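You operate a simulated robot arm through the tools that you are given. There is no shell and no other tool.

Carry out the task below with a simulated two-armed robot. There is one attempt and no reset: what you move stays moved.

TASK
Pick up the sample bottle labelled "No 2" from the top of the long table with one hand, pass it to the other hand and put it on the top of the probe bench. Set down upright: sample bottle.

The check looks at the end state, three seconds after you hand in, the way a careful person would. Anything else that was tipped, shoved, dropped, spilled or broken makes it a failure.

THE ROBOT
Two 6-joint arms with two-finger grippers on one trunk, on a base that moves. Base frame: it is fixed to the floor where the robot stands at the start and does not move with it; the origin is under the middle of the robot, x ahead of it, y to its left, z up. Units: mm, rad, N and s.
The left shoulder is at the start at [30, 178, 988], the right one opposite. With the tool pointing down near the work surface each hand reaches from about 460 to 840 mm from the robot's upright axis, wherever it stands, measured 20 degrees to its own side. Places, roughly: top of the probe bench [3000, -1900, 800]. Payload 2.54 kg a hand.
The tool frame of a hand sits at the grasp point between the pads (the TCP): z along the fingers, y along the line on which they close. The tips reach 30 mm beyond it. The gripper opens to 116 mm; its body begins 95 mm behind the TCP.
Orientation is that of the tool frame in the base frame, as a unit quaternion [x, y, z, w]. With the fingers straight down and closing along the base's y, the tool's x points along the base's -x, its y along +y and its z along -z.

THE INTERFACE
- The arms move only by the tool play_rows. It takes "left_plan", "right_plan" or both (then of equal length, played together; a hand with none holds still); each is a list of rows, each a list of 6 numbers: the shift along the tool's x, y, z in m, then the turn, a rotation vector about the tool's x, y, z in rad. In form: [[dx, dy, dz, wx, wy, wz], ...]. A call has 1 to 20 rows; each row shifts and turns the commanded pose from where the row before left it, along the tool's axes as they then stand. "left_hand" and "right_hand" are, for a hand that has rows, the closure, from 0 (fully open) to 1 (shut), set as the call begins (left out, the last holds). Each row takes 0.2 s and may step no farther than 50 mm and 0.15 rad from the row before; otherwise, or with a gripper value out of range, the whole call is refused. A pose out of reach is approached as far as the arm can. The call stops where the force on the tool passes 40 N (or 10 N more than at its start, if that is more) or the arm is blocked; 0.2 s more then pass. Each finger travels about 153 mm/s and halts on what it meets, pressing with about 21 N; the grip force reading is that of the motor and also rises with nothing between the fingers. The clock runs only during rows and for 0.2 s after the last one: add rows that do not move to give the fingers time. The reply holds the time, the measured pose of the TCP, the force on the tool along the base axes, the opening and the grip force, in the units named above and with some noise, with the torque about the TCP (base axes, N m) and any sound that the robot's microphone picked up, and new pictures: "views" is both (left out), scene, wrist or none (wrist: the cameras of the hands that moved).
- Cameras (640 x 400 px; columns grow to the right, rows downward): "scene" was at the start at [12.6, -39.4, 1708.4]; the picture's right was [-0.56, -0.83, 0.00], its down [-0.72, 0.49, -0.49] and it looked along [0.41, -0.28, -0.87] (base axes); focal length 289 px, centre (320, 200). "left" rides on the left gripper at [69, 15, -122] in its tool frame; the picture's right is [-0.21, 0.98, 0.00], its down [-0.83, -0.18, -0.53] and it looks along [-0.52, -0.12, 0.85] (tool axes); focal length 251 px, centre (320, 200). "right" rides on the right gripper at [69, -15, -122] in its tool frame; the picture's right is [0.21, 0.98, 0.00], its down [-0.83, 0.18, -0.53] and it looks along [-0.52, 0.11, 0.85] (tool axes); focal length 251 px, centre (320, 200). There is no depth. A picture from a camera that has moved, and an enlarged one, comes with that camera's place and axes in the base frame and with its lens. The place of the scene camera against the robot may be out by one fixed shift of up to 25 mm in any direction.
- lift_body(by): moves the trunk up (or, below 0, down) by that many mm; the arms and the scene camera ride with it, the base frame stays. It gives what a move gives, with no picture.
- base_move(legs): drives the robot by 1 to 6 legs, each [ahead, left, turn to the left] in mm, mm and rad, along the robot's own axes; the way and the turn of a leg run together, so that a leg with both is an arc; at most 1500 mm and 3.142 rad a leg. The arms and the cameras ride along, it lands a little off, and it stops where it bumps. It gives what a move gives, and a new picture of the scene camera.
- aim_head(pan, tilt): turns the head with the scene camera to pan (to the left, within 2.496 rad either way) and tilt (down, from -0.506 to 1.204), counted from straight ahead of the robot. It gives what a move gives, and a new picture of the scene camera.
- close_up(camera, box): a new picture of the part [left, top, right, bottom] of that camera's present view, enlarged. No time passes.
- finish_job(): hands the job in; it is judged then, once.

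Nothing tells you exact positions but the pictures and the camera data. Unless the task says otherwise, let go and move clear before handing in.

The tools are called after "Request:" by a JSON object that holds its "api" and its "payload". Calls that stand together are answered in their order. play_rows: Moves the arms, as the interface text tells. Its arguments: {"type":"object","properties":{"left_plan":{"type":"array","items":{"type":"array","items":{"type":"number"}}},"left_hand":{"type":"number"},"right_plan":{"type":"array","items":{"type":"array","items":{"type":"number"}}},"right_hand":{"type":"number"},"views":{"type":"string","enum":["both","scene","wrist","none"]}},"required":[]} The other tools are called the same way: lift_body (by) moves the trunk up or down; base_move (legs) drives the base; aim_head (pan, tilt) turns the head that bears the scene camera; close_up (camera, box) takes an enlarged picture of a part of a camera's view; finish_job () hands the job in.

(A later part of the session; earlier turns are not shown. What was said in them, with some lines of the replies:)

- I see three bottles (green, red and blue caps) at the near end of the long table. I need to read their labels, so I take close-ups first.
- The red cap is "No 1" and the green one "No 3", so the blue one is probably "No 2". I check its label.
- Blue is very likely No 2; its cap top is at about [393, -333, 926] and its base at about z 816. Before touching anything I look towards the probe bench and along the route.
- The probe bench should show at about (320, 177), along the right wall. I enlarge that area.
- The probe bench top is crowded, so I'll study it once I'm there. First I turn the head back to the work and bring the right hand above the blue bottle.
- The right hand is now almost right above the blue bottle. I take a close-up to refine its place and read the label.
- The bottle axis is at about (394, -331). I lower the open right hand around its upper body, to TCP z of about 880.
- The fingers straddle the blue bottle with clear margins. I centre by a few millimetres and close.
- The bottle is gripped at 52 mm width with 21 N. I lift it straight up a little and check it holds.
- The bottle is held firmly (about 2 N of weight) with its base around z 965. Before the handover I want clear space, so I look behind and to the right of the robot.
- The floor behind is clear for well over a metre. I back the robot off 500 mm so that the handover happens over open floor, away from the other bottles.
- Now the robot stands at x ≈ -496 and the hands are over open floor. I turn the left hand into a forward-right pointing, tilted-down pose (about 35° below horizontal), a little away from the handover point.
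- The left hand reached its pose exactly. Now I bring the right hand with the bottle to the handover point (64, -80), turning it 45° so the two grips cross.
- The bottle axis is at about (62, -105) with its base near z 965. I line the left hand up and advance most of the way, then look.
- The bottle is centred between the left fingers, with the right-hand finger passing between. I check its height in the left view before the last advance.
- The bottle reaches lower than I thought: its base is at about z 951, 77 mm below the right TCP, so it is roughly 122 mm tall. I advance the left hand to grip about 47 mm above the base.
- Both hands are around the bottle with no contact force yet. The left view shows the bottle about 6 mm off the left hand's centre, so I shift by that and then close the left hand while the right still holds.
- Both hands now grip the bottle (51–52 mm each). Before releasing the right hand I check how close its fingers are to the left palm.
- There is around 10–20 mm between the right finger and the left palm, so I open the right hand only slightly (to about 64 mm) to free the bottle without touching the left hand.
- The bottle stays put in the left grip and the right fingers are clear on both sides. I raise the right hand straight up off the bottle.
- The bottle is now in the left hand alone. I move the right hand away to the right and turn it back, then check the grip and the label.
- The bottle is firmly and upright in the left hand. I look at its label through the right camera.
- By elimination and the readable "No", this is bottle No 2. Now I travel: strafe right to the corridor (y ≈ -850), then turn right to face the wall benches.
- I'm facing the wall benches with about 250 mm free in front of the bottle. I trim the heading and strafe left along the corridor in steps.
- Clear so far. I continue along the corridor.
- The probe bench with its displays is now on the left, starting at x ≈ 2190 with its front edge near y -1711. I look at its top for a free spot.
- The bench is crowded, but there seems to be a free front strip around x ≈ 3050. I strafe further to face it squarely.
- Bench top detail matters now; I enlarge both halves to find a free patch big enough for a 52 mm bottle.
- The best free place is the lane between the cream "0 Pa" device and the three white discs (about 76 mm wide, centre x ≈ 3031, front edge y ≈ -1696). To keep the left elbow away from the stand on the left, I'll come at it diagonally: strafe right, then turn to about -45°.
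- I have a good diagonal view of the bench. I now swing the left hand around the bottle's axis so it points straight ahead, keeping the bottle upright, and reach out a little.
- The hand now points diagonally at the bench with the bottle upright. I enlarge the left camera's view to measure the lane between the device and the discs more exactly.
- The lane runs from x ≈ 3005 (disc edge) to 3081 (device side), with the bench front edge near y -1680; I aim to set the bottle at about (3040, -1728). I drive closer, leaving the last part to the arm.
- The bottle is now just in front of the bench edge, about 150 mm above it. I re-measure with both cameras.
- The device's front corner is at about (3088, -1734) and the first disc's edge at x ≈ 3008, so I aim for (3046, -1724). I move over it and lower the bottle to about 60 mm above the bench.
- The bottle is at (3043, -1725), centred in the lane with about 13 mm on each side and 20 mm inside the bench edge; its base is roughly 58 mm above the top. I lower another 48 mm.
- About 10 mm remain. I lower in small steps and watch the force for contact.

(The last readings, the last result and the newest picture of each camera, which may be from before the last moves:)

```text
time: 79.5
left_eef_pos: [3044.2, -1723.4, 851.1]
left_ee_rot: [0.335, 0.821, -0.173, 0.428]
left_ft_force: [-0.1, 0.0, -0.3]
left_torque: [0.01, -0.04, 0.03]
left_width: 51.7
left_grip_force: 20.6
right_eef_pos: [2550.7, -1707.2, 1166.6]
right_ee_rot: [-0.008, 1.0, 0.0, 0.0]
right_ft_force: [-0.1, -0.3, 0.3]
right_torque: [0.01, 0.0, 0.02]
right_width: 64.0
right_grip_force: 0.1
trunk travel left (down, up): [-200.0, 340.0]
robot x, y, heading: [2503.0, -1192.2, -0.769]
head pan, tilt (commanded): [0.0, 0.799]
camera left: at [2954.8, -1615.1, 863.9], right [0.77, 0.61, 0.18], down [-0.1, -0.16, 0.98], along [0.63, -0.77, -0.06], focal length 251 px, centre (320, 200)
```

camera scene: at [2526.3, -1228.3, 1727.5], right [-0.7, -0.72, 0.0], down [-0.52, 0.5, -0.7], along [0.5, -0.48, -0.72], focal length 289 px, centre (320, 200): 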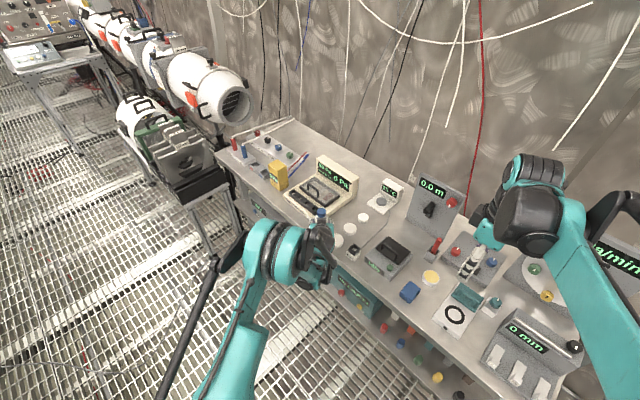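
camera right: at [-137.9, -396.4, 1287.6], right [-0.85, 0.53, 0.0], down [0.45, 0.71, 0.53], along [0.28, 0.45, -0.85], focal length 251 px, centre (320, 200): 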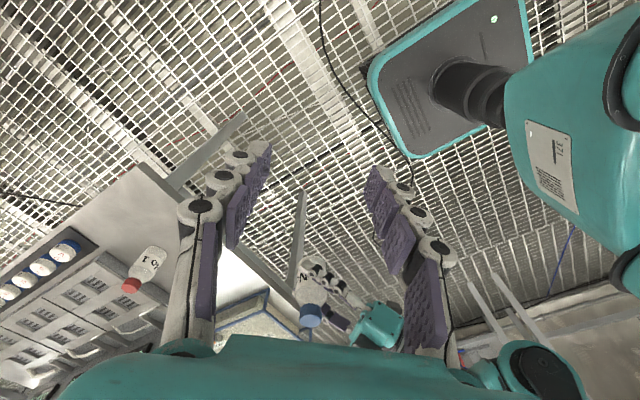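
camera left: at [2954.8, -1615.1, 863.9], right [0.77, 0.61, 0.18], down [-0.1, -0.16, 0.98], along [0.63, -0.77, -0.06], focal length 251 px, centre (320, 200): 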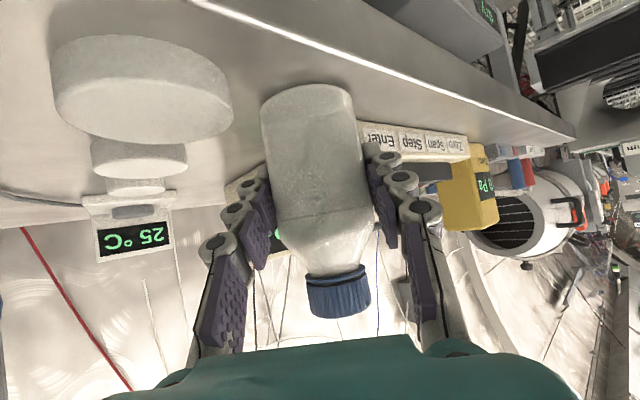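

No contact yet. I continue in 2 mm steps.

Request:
{"api": "play_rows", "payload": {"left_plan": [[0.00164, 0, 0.00114, 0, 0, 0], [0, 0, 0, 0, 0, 0]], "left_hand": 1, "views": "none"}}

Request:
{"api": "play_rows", "payload": {"left_plan": [[0.00123, 0, 0.00086, 0, 0, 0], [0, 0, 0, 0, 0, 0]], "left_hand": 1, "views": "none"}}

```text
time: 80.0
left_eef_pos: [3045.3, -1724.6, 850.9]
left_ee_rot: [0.335, 0.821, -0.173, 0.429]
left_ft_force: [2.7, -1.5, 8.2]
left_torque: [-0.06, 0.06, 0.09]
left_width: 51.4
left_grip_force: 21.3
right_eef_pos: [2551.7, -1706.5, 1167.1]
right_ee_rot: [-0.009, 1.0, 0.0, 0.0]
right_ft_force: [0.4, 0.8, 0.9]
right_torque: [-0.01, -0.01, -0.05]
right_width: 63.4
right_grip_force: 0.0
trunk travel left (down, up): [-200.0, 340.0]
robot x, y, heading: [2501.4, -1188.3, -0.774]
head pan, tilt (commanded): [0.0, 0.799]
```

```text
time: 80.7
left_eef_pos: [3044.1, -1723.4, 848.1]
left_ee_rot: [0.334, 0.821, -0.173, 0.43]
left_ft_force: [6.6, -1.5, 17.6]
left_torque: [-0.12, -0.16, 0.0]
left_width: 51.7
left_grip_force: 21.0
right_eef_pos: [2551.2, -1706.6, 1165.8]
right_ee_rot: [-0.009, 1.0, -0.001, 0.0]
right_ft_force: [-0.3, -0.9, -0.1]
right_torque: [0.02, -0.02, 0.0]
right_width: 63.9
right_grip_force: 0.0
trunk travel left (down, up): [-200.0, 340.0]
robot x, y, heading: [2502.0, -1191.0, -0.766]
head pan, tilt (commanded): [0.0, 0.799]
```

The bottle is on the bench (about 18 N of push). I ease up about 1.5 mm to lighten the contact and check the view before letting go.

Request:
{"api": "play_rows", "payload": {"left_plan": [[-0.00123, 0, -0.00086, 0, 0, 0], [0, 0, 0, 0, 0, 0]], "left_hand": 1, "views": "both"}}

Request:
{"api": "close_up", "payload": {"camera": "left", "box": [220, 60, 480, 220]}}

Request:
{"api": "close_up", "payload": {"camera": "scene", "box": [290, 170, 380, 250]}}

```text
time: 81.2
left_eef_pos: [3043.7, -1723.2, 850.3]
left_ee_rot: [0.335, 0.821, -0.173, 0.428]
left_ft_force: [0.5, 0.1, 0.8]
left_torque: [0.0, 0.03, 0.04]
left_width: 51.5
left_grip_force: 21.0
right_eef_pos: [2551.7, -1706.3, 1165.9]
right_ee_rot: [-0.009, 1.0, 0.0, 0.001]
right_ft_force: [1.4, 0.4, -0.3]
right_torque: [-0.04, -0.01, 0.0]
right_width: 63.9
right_grip_force: 0.1
trunk travel left (down, up): [-200.0, 340.0]
robot x, y, heading: [2502.3, -1189.1, -0.772]
head pan, tilt (commanded): [0.0, 0.799]
camera scene: at [2526.1, -1228.1, 1727.3], right [-0.7, -0.72, 0.0], down [-0.51, 0.5, -0.7], along [0.5, -0.49, -0.72], focal length 289 px, centre (320, 200)
camera left: at [2953.6, -1615.5, 861.5], right [0.77, 0.61, 0.18], down [-0.1, -0.16, 0.98], along [0.63, -0.77, -0.06], focal length 251 px, centre (320, 200)
```

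scene: 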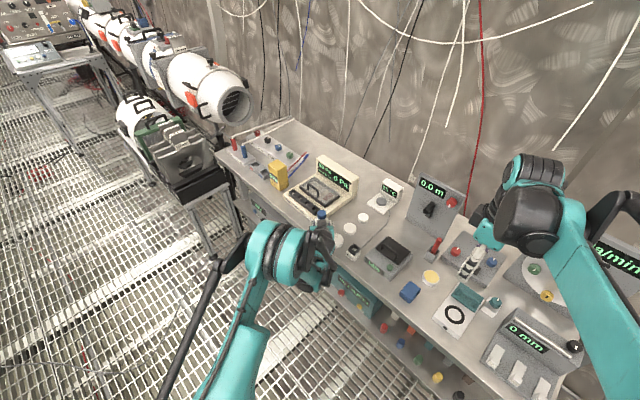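
left: 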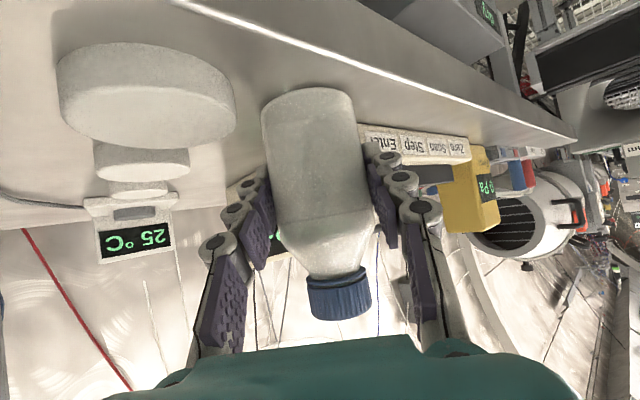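

```text
2.46 times, centred on (350, 140) of left
camera zoom: at [2953.6, -1615.5, 861.5], right [0.77, 0.61, 0.18], down [-0.1, -0.16, 0.98], along [0.63, -0.77, -0.06], focal length 619 px, centre (246, 348)
```

zoom: 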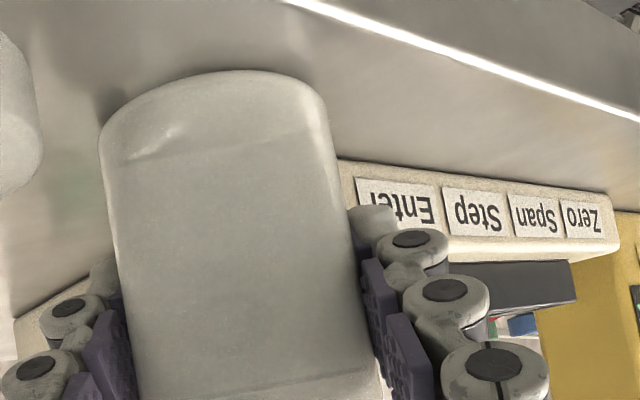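

```text
5.00 times, centred on (335, 210) of scene
camera zoom: at [2526.1, -1228.1, 1727.3], right [-0.7, -0.72, 0.0], down [-0.51, 0.5, -0.7], along [0.5, -0.49, -0.72], focal length 1443 px, centre (245, 150)
```

zoom: 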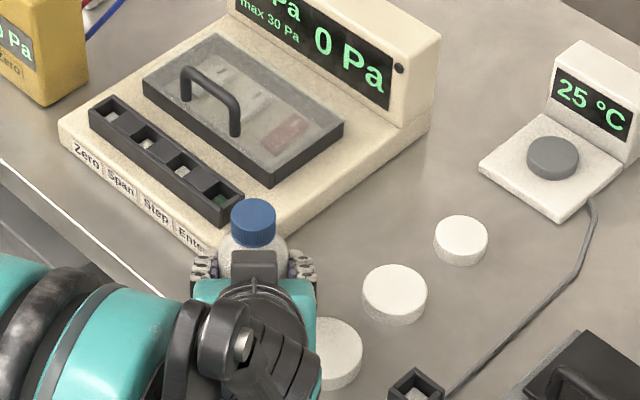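

The bottle stands upright on the bench with practically no push left. I open the left hand a little to let go.

Request:
{"api": "play_rows", "payload": {"left_plan": [[0, 0, 0, 0, 0, 0], [0, 0, 0, 0, 0, 0]], "left_hand": 0.5, "views": "none"}}

Request:
{"api": "play_rows", "payload": {"left_plan": [[0, 0, 0, 0, 0, 0], [0, 0, 0, 0, 0, 0]], "left_hand": 0.4, "views": "both"}}

Request:
{"api": "close_up", "payload": {"camera": "scene", "box": [290, 170, 380, 250]}}

```text
time: 81.8
left_eef_pos: [3043.4, -1722.5, 848.8]
left_ee_rot: [0.335, 0.821, -0.173, 0.428]
left_ft_force: [-0.3, 0.7, -0.1]
left_torque: [0.02, -0.03, 0.0]
left_width: 58.1
left_grip_force: 0.1
right_eef_pos: [2551.7, -1706.5, 1166.7]
right_ee_rot: [-0.009, 1.0, 0.0, 0.0]
right_ft_force: [0.2, 0.3, -0.1]
right_torque: [-0.01, -0.03, -0.02]
right_width: 63.8
right_grip_force: 0.2
trunk travel left (down, up): [-200.0, 340.0]
robot x, y, heading: [2501.0, -1191.8, -0.775]
head pan, tilt (commanded): [0.0, 0.799]
```

```text
time: 82.5
left_eef_pos: [3044.5, -1723.8, 849.6]
left_ee_rot: [0.335, 0.821, -0.173, 0.429]
left_ft_force: [0.0, 0.3, 0.6]
left_torque: [-0.01, -0.03, -0.01]
left_width: 69.7
left_grip_force: 0.0
right_eef_pos: [2551.5, -1707.2, 1165.9]
right_ee_rot: [-0.009, 1.0, 0.0, 0.0]
right_ft_force: [-0.4, -0.8, -0.3]
right_torque: [-0.03, 0.0, -0.02]
right_width: 64.2
right_grip_force: 0.0
trunk travel left (down, up): [-200.0, 340.0]
robot x, y, heading: [2502.9, -1188.7, -0.768]
head pan, tilt (commanded): [0.0, 0.799]
camera scene: at [2526.2, -1228.3, 1727.4], right [-0.7, -0.72, 0.0], down [-0.51, 0.5, -0.7], along [0.5, -0.48, -0.72], focal length 289 px, centre (320, 200)
camera left: at [2954.2, -1615.6, 861.9], right [0.77, 0.61, 0.18], down [-0.1, -0.16, 0.98], along [0.63, -0.77, -0.06], focal length 251 px, centre (320, 200)
```

scene: 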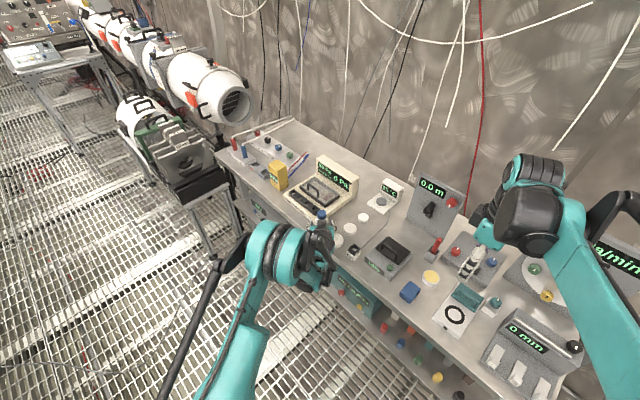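
left: 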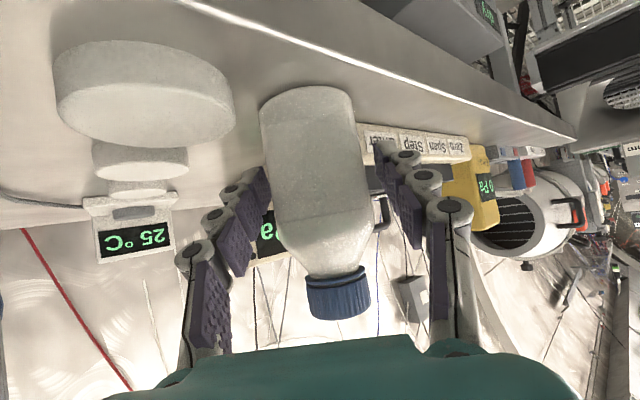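

```text
5.00 times, centred on (335, 210) of scene
camera zoom: at [2526.2, -1228.3, 1727.4], right [-0.7, -0.72, 0.0], down [-0.51, 0.5, -0.7], along [0.5, -0.48, -0.72], focal length 1443 px, centre (245, 150)
```

zoom: 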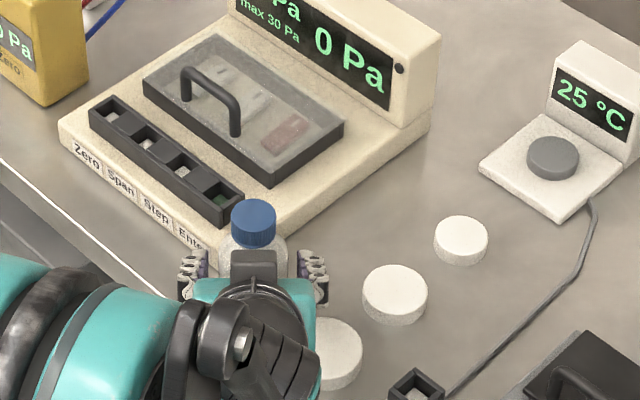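

The bottle is free and standing. The near finger has only a small gap, so I open a bit more and then retreat straight back and up along the hand's axis.

Request:
{"api": "play_rows", "payload": {"left_plan": [[0, 0, 0, 0, 0, 0], [0, -0.002, 0, 0, 0, 0], [0, 0, 0, 0, 0, 0]], "left_hand": 0.3, "views": "wrist"}}

Request:
{"api": "close_up", "payload": {"camera": "left", "box": [180, 60, 480, 240]}}

```text
time: 83.2
left_eef_pos: [3042.6, -1724.9, 849.1]
left_ee_rot: [0.334, 0.822, -0.172, 0.428]
left_ft_force: [-0.6, 0.0, 0.5]
left_torque: [0.01, -0.02, 0.02]
left_width: 81.3
left_grip_force: 0.0
right_eef_pos: [2551.5, -1707.8, 1166.0]
right_ee_rot: [-0.009, 1.0, -0.001, 0.0]
right_ft_force: [-0.5, -0.3, 0.4]
right_torque: [0.01, 0.03, -0.01]
right_width: 63.7
right_grip_force: 0.0
trunk travel left (down, up): [-200.0, 340.0]
robot x, y, heading: [2502.2, -1191.4, -0.77]
head pan, tilt (commanded): [0.0, 0.799]
camera left: at [2953.0, -1617.3, 861.4], right [0.77, 0.61, 0.18], down [-0.1, -0.16, 0.98], along [0.63, -0.77, -0.06], focal length 251 px, centre (320, 200)
```

left: 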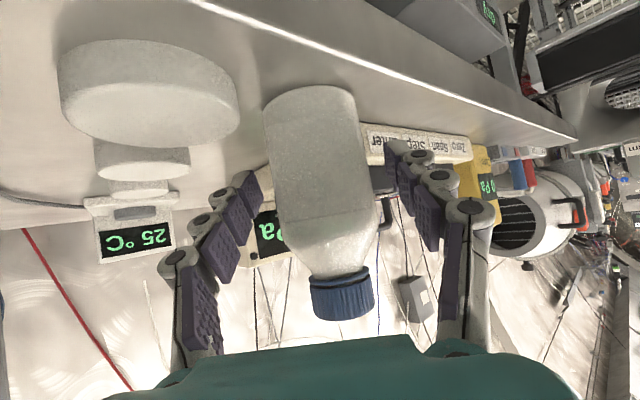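

```text
2.13 times, centred on (330, 150) of left
camera zoom: at [2953.0, -1617.3, 861.4], right [0.77, 0.61, 0.18], down [-0.1, -0.16, 0.98], along [0.63, -0.77, -0.06], focal length 536 px, centre (299, 307)
```

zoom: 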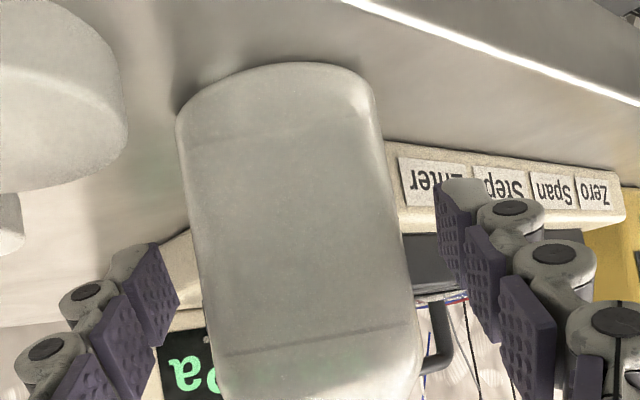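

Clear gaps on both sides now. I retreat along the hand's axis.

Request:
{"api": "play_rows", "payload": {"left_plan": [[0, 0, -0.01, 0, 0, 0], [0, 0, -0.015, 0, 0, 0], [0, 0, -0.02, 0, 0, 0], [0, 0, -0.025, 0, 0, 0], [0, 0, -0.03, 0, 0, 0], [0, 0, -0.03, 0, 0, 0], [0, 0, -0.03, 0, 0, 0], [0, 0, 0, 0, 0, 0]], "left_hand": 0.3, "views": "both"}}

Request:
{"api": "close_up", "payload": {"camera": "scene", "box": [280, 160, 400, 250]}}

```text
time: 85.0
left_eef_pos: [2948.9, -1633.8, 937.7]
left_ee_rot: [0.335, 0.821, -0.173, 0.428]
left_ft_force: [-0.4, 0.2, 0.5]
left_torque: [-0.01, 0.03, 0.03]
left_width: 81.0
left_grip_force: 0.0
right_eef_pos: [2552.0, -1707.5, 1165.3]
right_ee_rot: [-0.008, 1.0, 0.0, 0.0]
right_ft_force: [0.4, 0.3, 0.3]
right_torque: [-0.02, 0.05, -0.01]
right_width: 63.7
right_grip_force: 0.1
trunk travel left (down, up): [-200.0, 340.0]
robot x, y, heading: [2503.6, -1188.3, -0.771]
head pan, tilt (commanded): [0.0, 0.799]
camera scene: at [2526.9, -1228.9, 1727.4], right [-0.7, -0.72, 0.0], down [-0.52, 0.5, -0.7], along [0.5, -0.48, -0.72], focal length 289 px, centre (320, 200)
camera left: at [2858.9, -1526.1, 951.4], right [0.77, 0.61, 0.18], down [-0.1, -0.16, 0.98], along [0.63, -0.77, -0.06], focal length 251 px, centre (320, 200)
```

scene: 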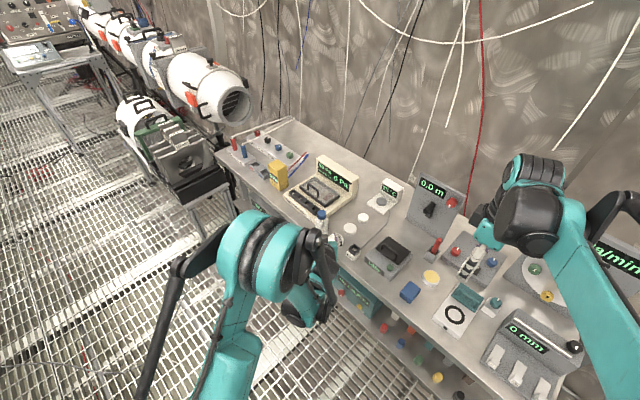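
left: 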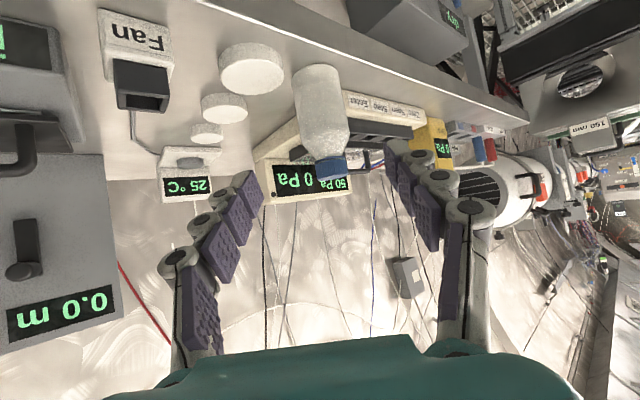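

```text
4.44 times, centred on (340, 205) of scene
camera zoom: at [2526.9, -1228.9, 1727.4], right [-0.7, -0.72, 0.0], down [-0.52, 0.5, -0.7], along [0.5, -0.48, -0.72], focal length 1283 px, centre (231, 178)
```

zoom: 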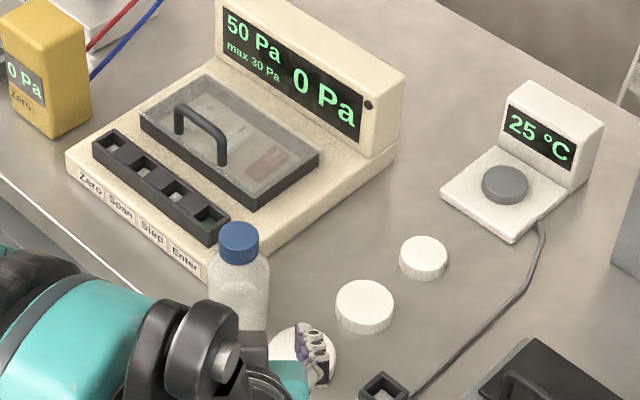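

The bottle stands upright in the lane. I raise the left hand a little more and back the robot away from the bench, then check the result.

Request:
{"api": "play_rows", "payload": {"left_plan": [[-0.0247, 0, -0.0171, 0, 0, 0], [-0.0247, 0, -0.0171, 0, 0, 0], [0, 0, 0, 0, 0, 0]], "left_hand": 0.3, "views": "none"}}

Request:
{"api": "base_move", "payload": {"legs": [[-250, 0, 0]]}}

Request:
{"api": "close_up", "payload": {"camera": "scene", "box": [250, 100, 450, 225]}}

Request:
{"api": "close_up", "payload": {"camera": "left", "box": [200, 60, 420, 200]}}

```text
time: 85.8
left_eef_pos: [2947.8, -1636.8, 1001.3]
left_ee_rot: [0.334, 0.821, -0.172, 0.429]
left_ft_force: [-0.3, 0.2, -0.1]
left_torque: [0.02, -0.02, 0.05]
left_width: 81.2
left_grip_force: 0.1
right_eef_pos: [2551.4, -1708.4, 1165.7]
right_ee_rot: [-0.009, 1.0, 0.001, 0.0]
right_ft_force: [-0.1, 1.0, -0.2]
right_torque: [-0.01, 0.02, -0.01]
right_width: 63.9
right_grip_force: 0.0
trunk travel left (down, up): [-200.0, 340.0]
robot x, y, heading: [2500.7, -1191.1, -0.766]
head pan, tilt (commanded): [0.0, 0.799]
```

```text
time: 87.7
left_eef_pos: [2765.7, -1465.3, 1002.5]
left_ee_rot: [0.338, 0.819, -0.175, 0.429]
left_ft_force: [-1.5, 0.5, 0.6]
left_torque: [0.01, 0.0, 0.0]
left_width: 81.3
left_grip_force: 0.0
right_eef_pos: [2368.8, -1532.6, 1166.2]
right_ee_rot: [-0.004, 1.0, 0.0, 0.0]
right_ft_force: [-0.2, 0.5, -0.3]
right_torque: [-0.05, 0.01, 0.0]
right_width: 64.1
right_grip_force: 0.0
trunk travel left (down, up): [-200.0, 340.0]
robot x, y, heading: [2322.3, -1015.8, -0.778]
head pan, tilt (commanded): [0.0, 0.799]
camera scene: at [2346.7, -1053.6, 1727.5], right [-0.7, -0.71, 0.0], down [-0.51, 0.5, -0.7], along [0.5, -0.49, -0.72], focal length 289 px, centre (320, 200)
```

scene: 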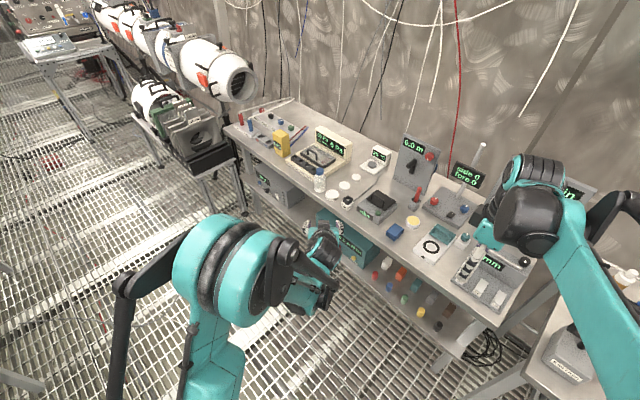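

```text
3.20 times, centred on (350, 162) of scene
camera zoom: at [2346.7, -1053.6, 1727.5], right [-0.7, -0.71, 0.0], down [-0.51, 0.5, -0.7], along [0.5, -0.49, -0.72], focal length 924 px, centre (224, 320)
```

zoom: 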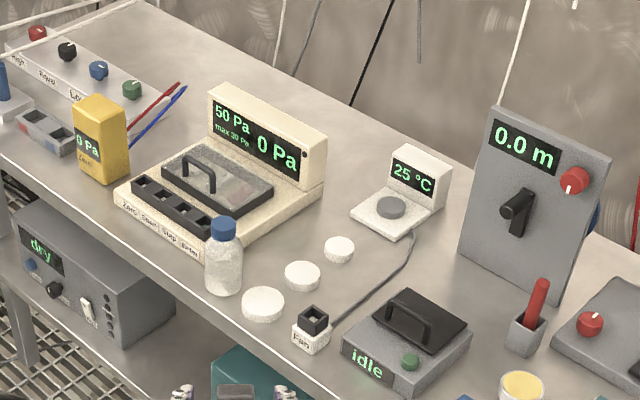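

```text
2.86 times, centred on (310, 130) of left
camera zoom: at [2676.9, -1356.5, 1014.8], right [0.77, 0.61, 0.18], down [-0.1, -0.16, 0.98], along [0.62, -0.78, -0.06], focal length 718 px, centre (349, 400)
```

zoom: 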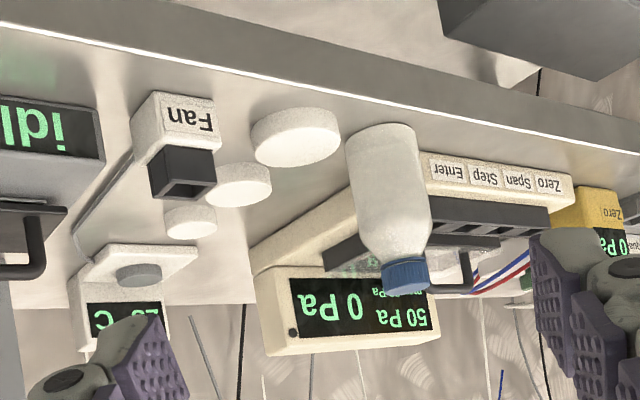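

The bottle stands upright on the probe bench between the "0 Pa" device and the discs. It is clear of both, the neighbouring items look unmoved, and both hands are away. Nothing more is needed, so I hand in.

Request:
{"api": "finish_job", "payload": {}}

```text
The job is handed in.
```

The sample bottle is standing upright on top of the probe bench, and the job is handed in. I picked it up with the right hand, passed it to the left in mid-air, and set it down with the left.

- **Label:** I never saw the digit "2". I read "No" on the blue-capped bottle, and the other two bottles were clearly "No 1" and "No 3", so I took it to be No 2 by elimination.
- **Position:** It stands between the cream "0 Pa" device and the three white discs. It has roughly 13 mm clear on each side and is about 20 mm in from the front edge.
- **Other items:** In the final pictures nothing else on the bench looked moved. The No 1 and No 3 bottles were still standing on the long table when I drove away from it.

Both hands were open and clear before I handed in.
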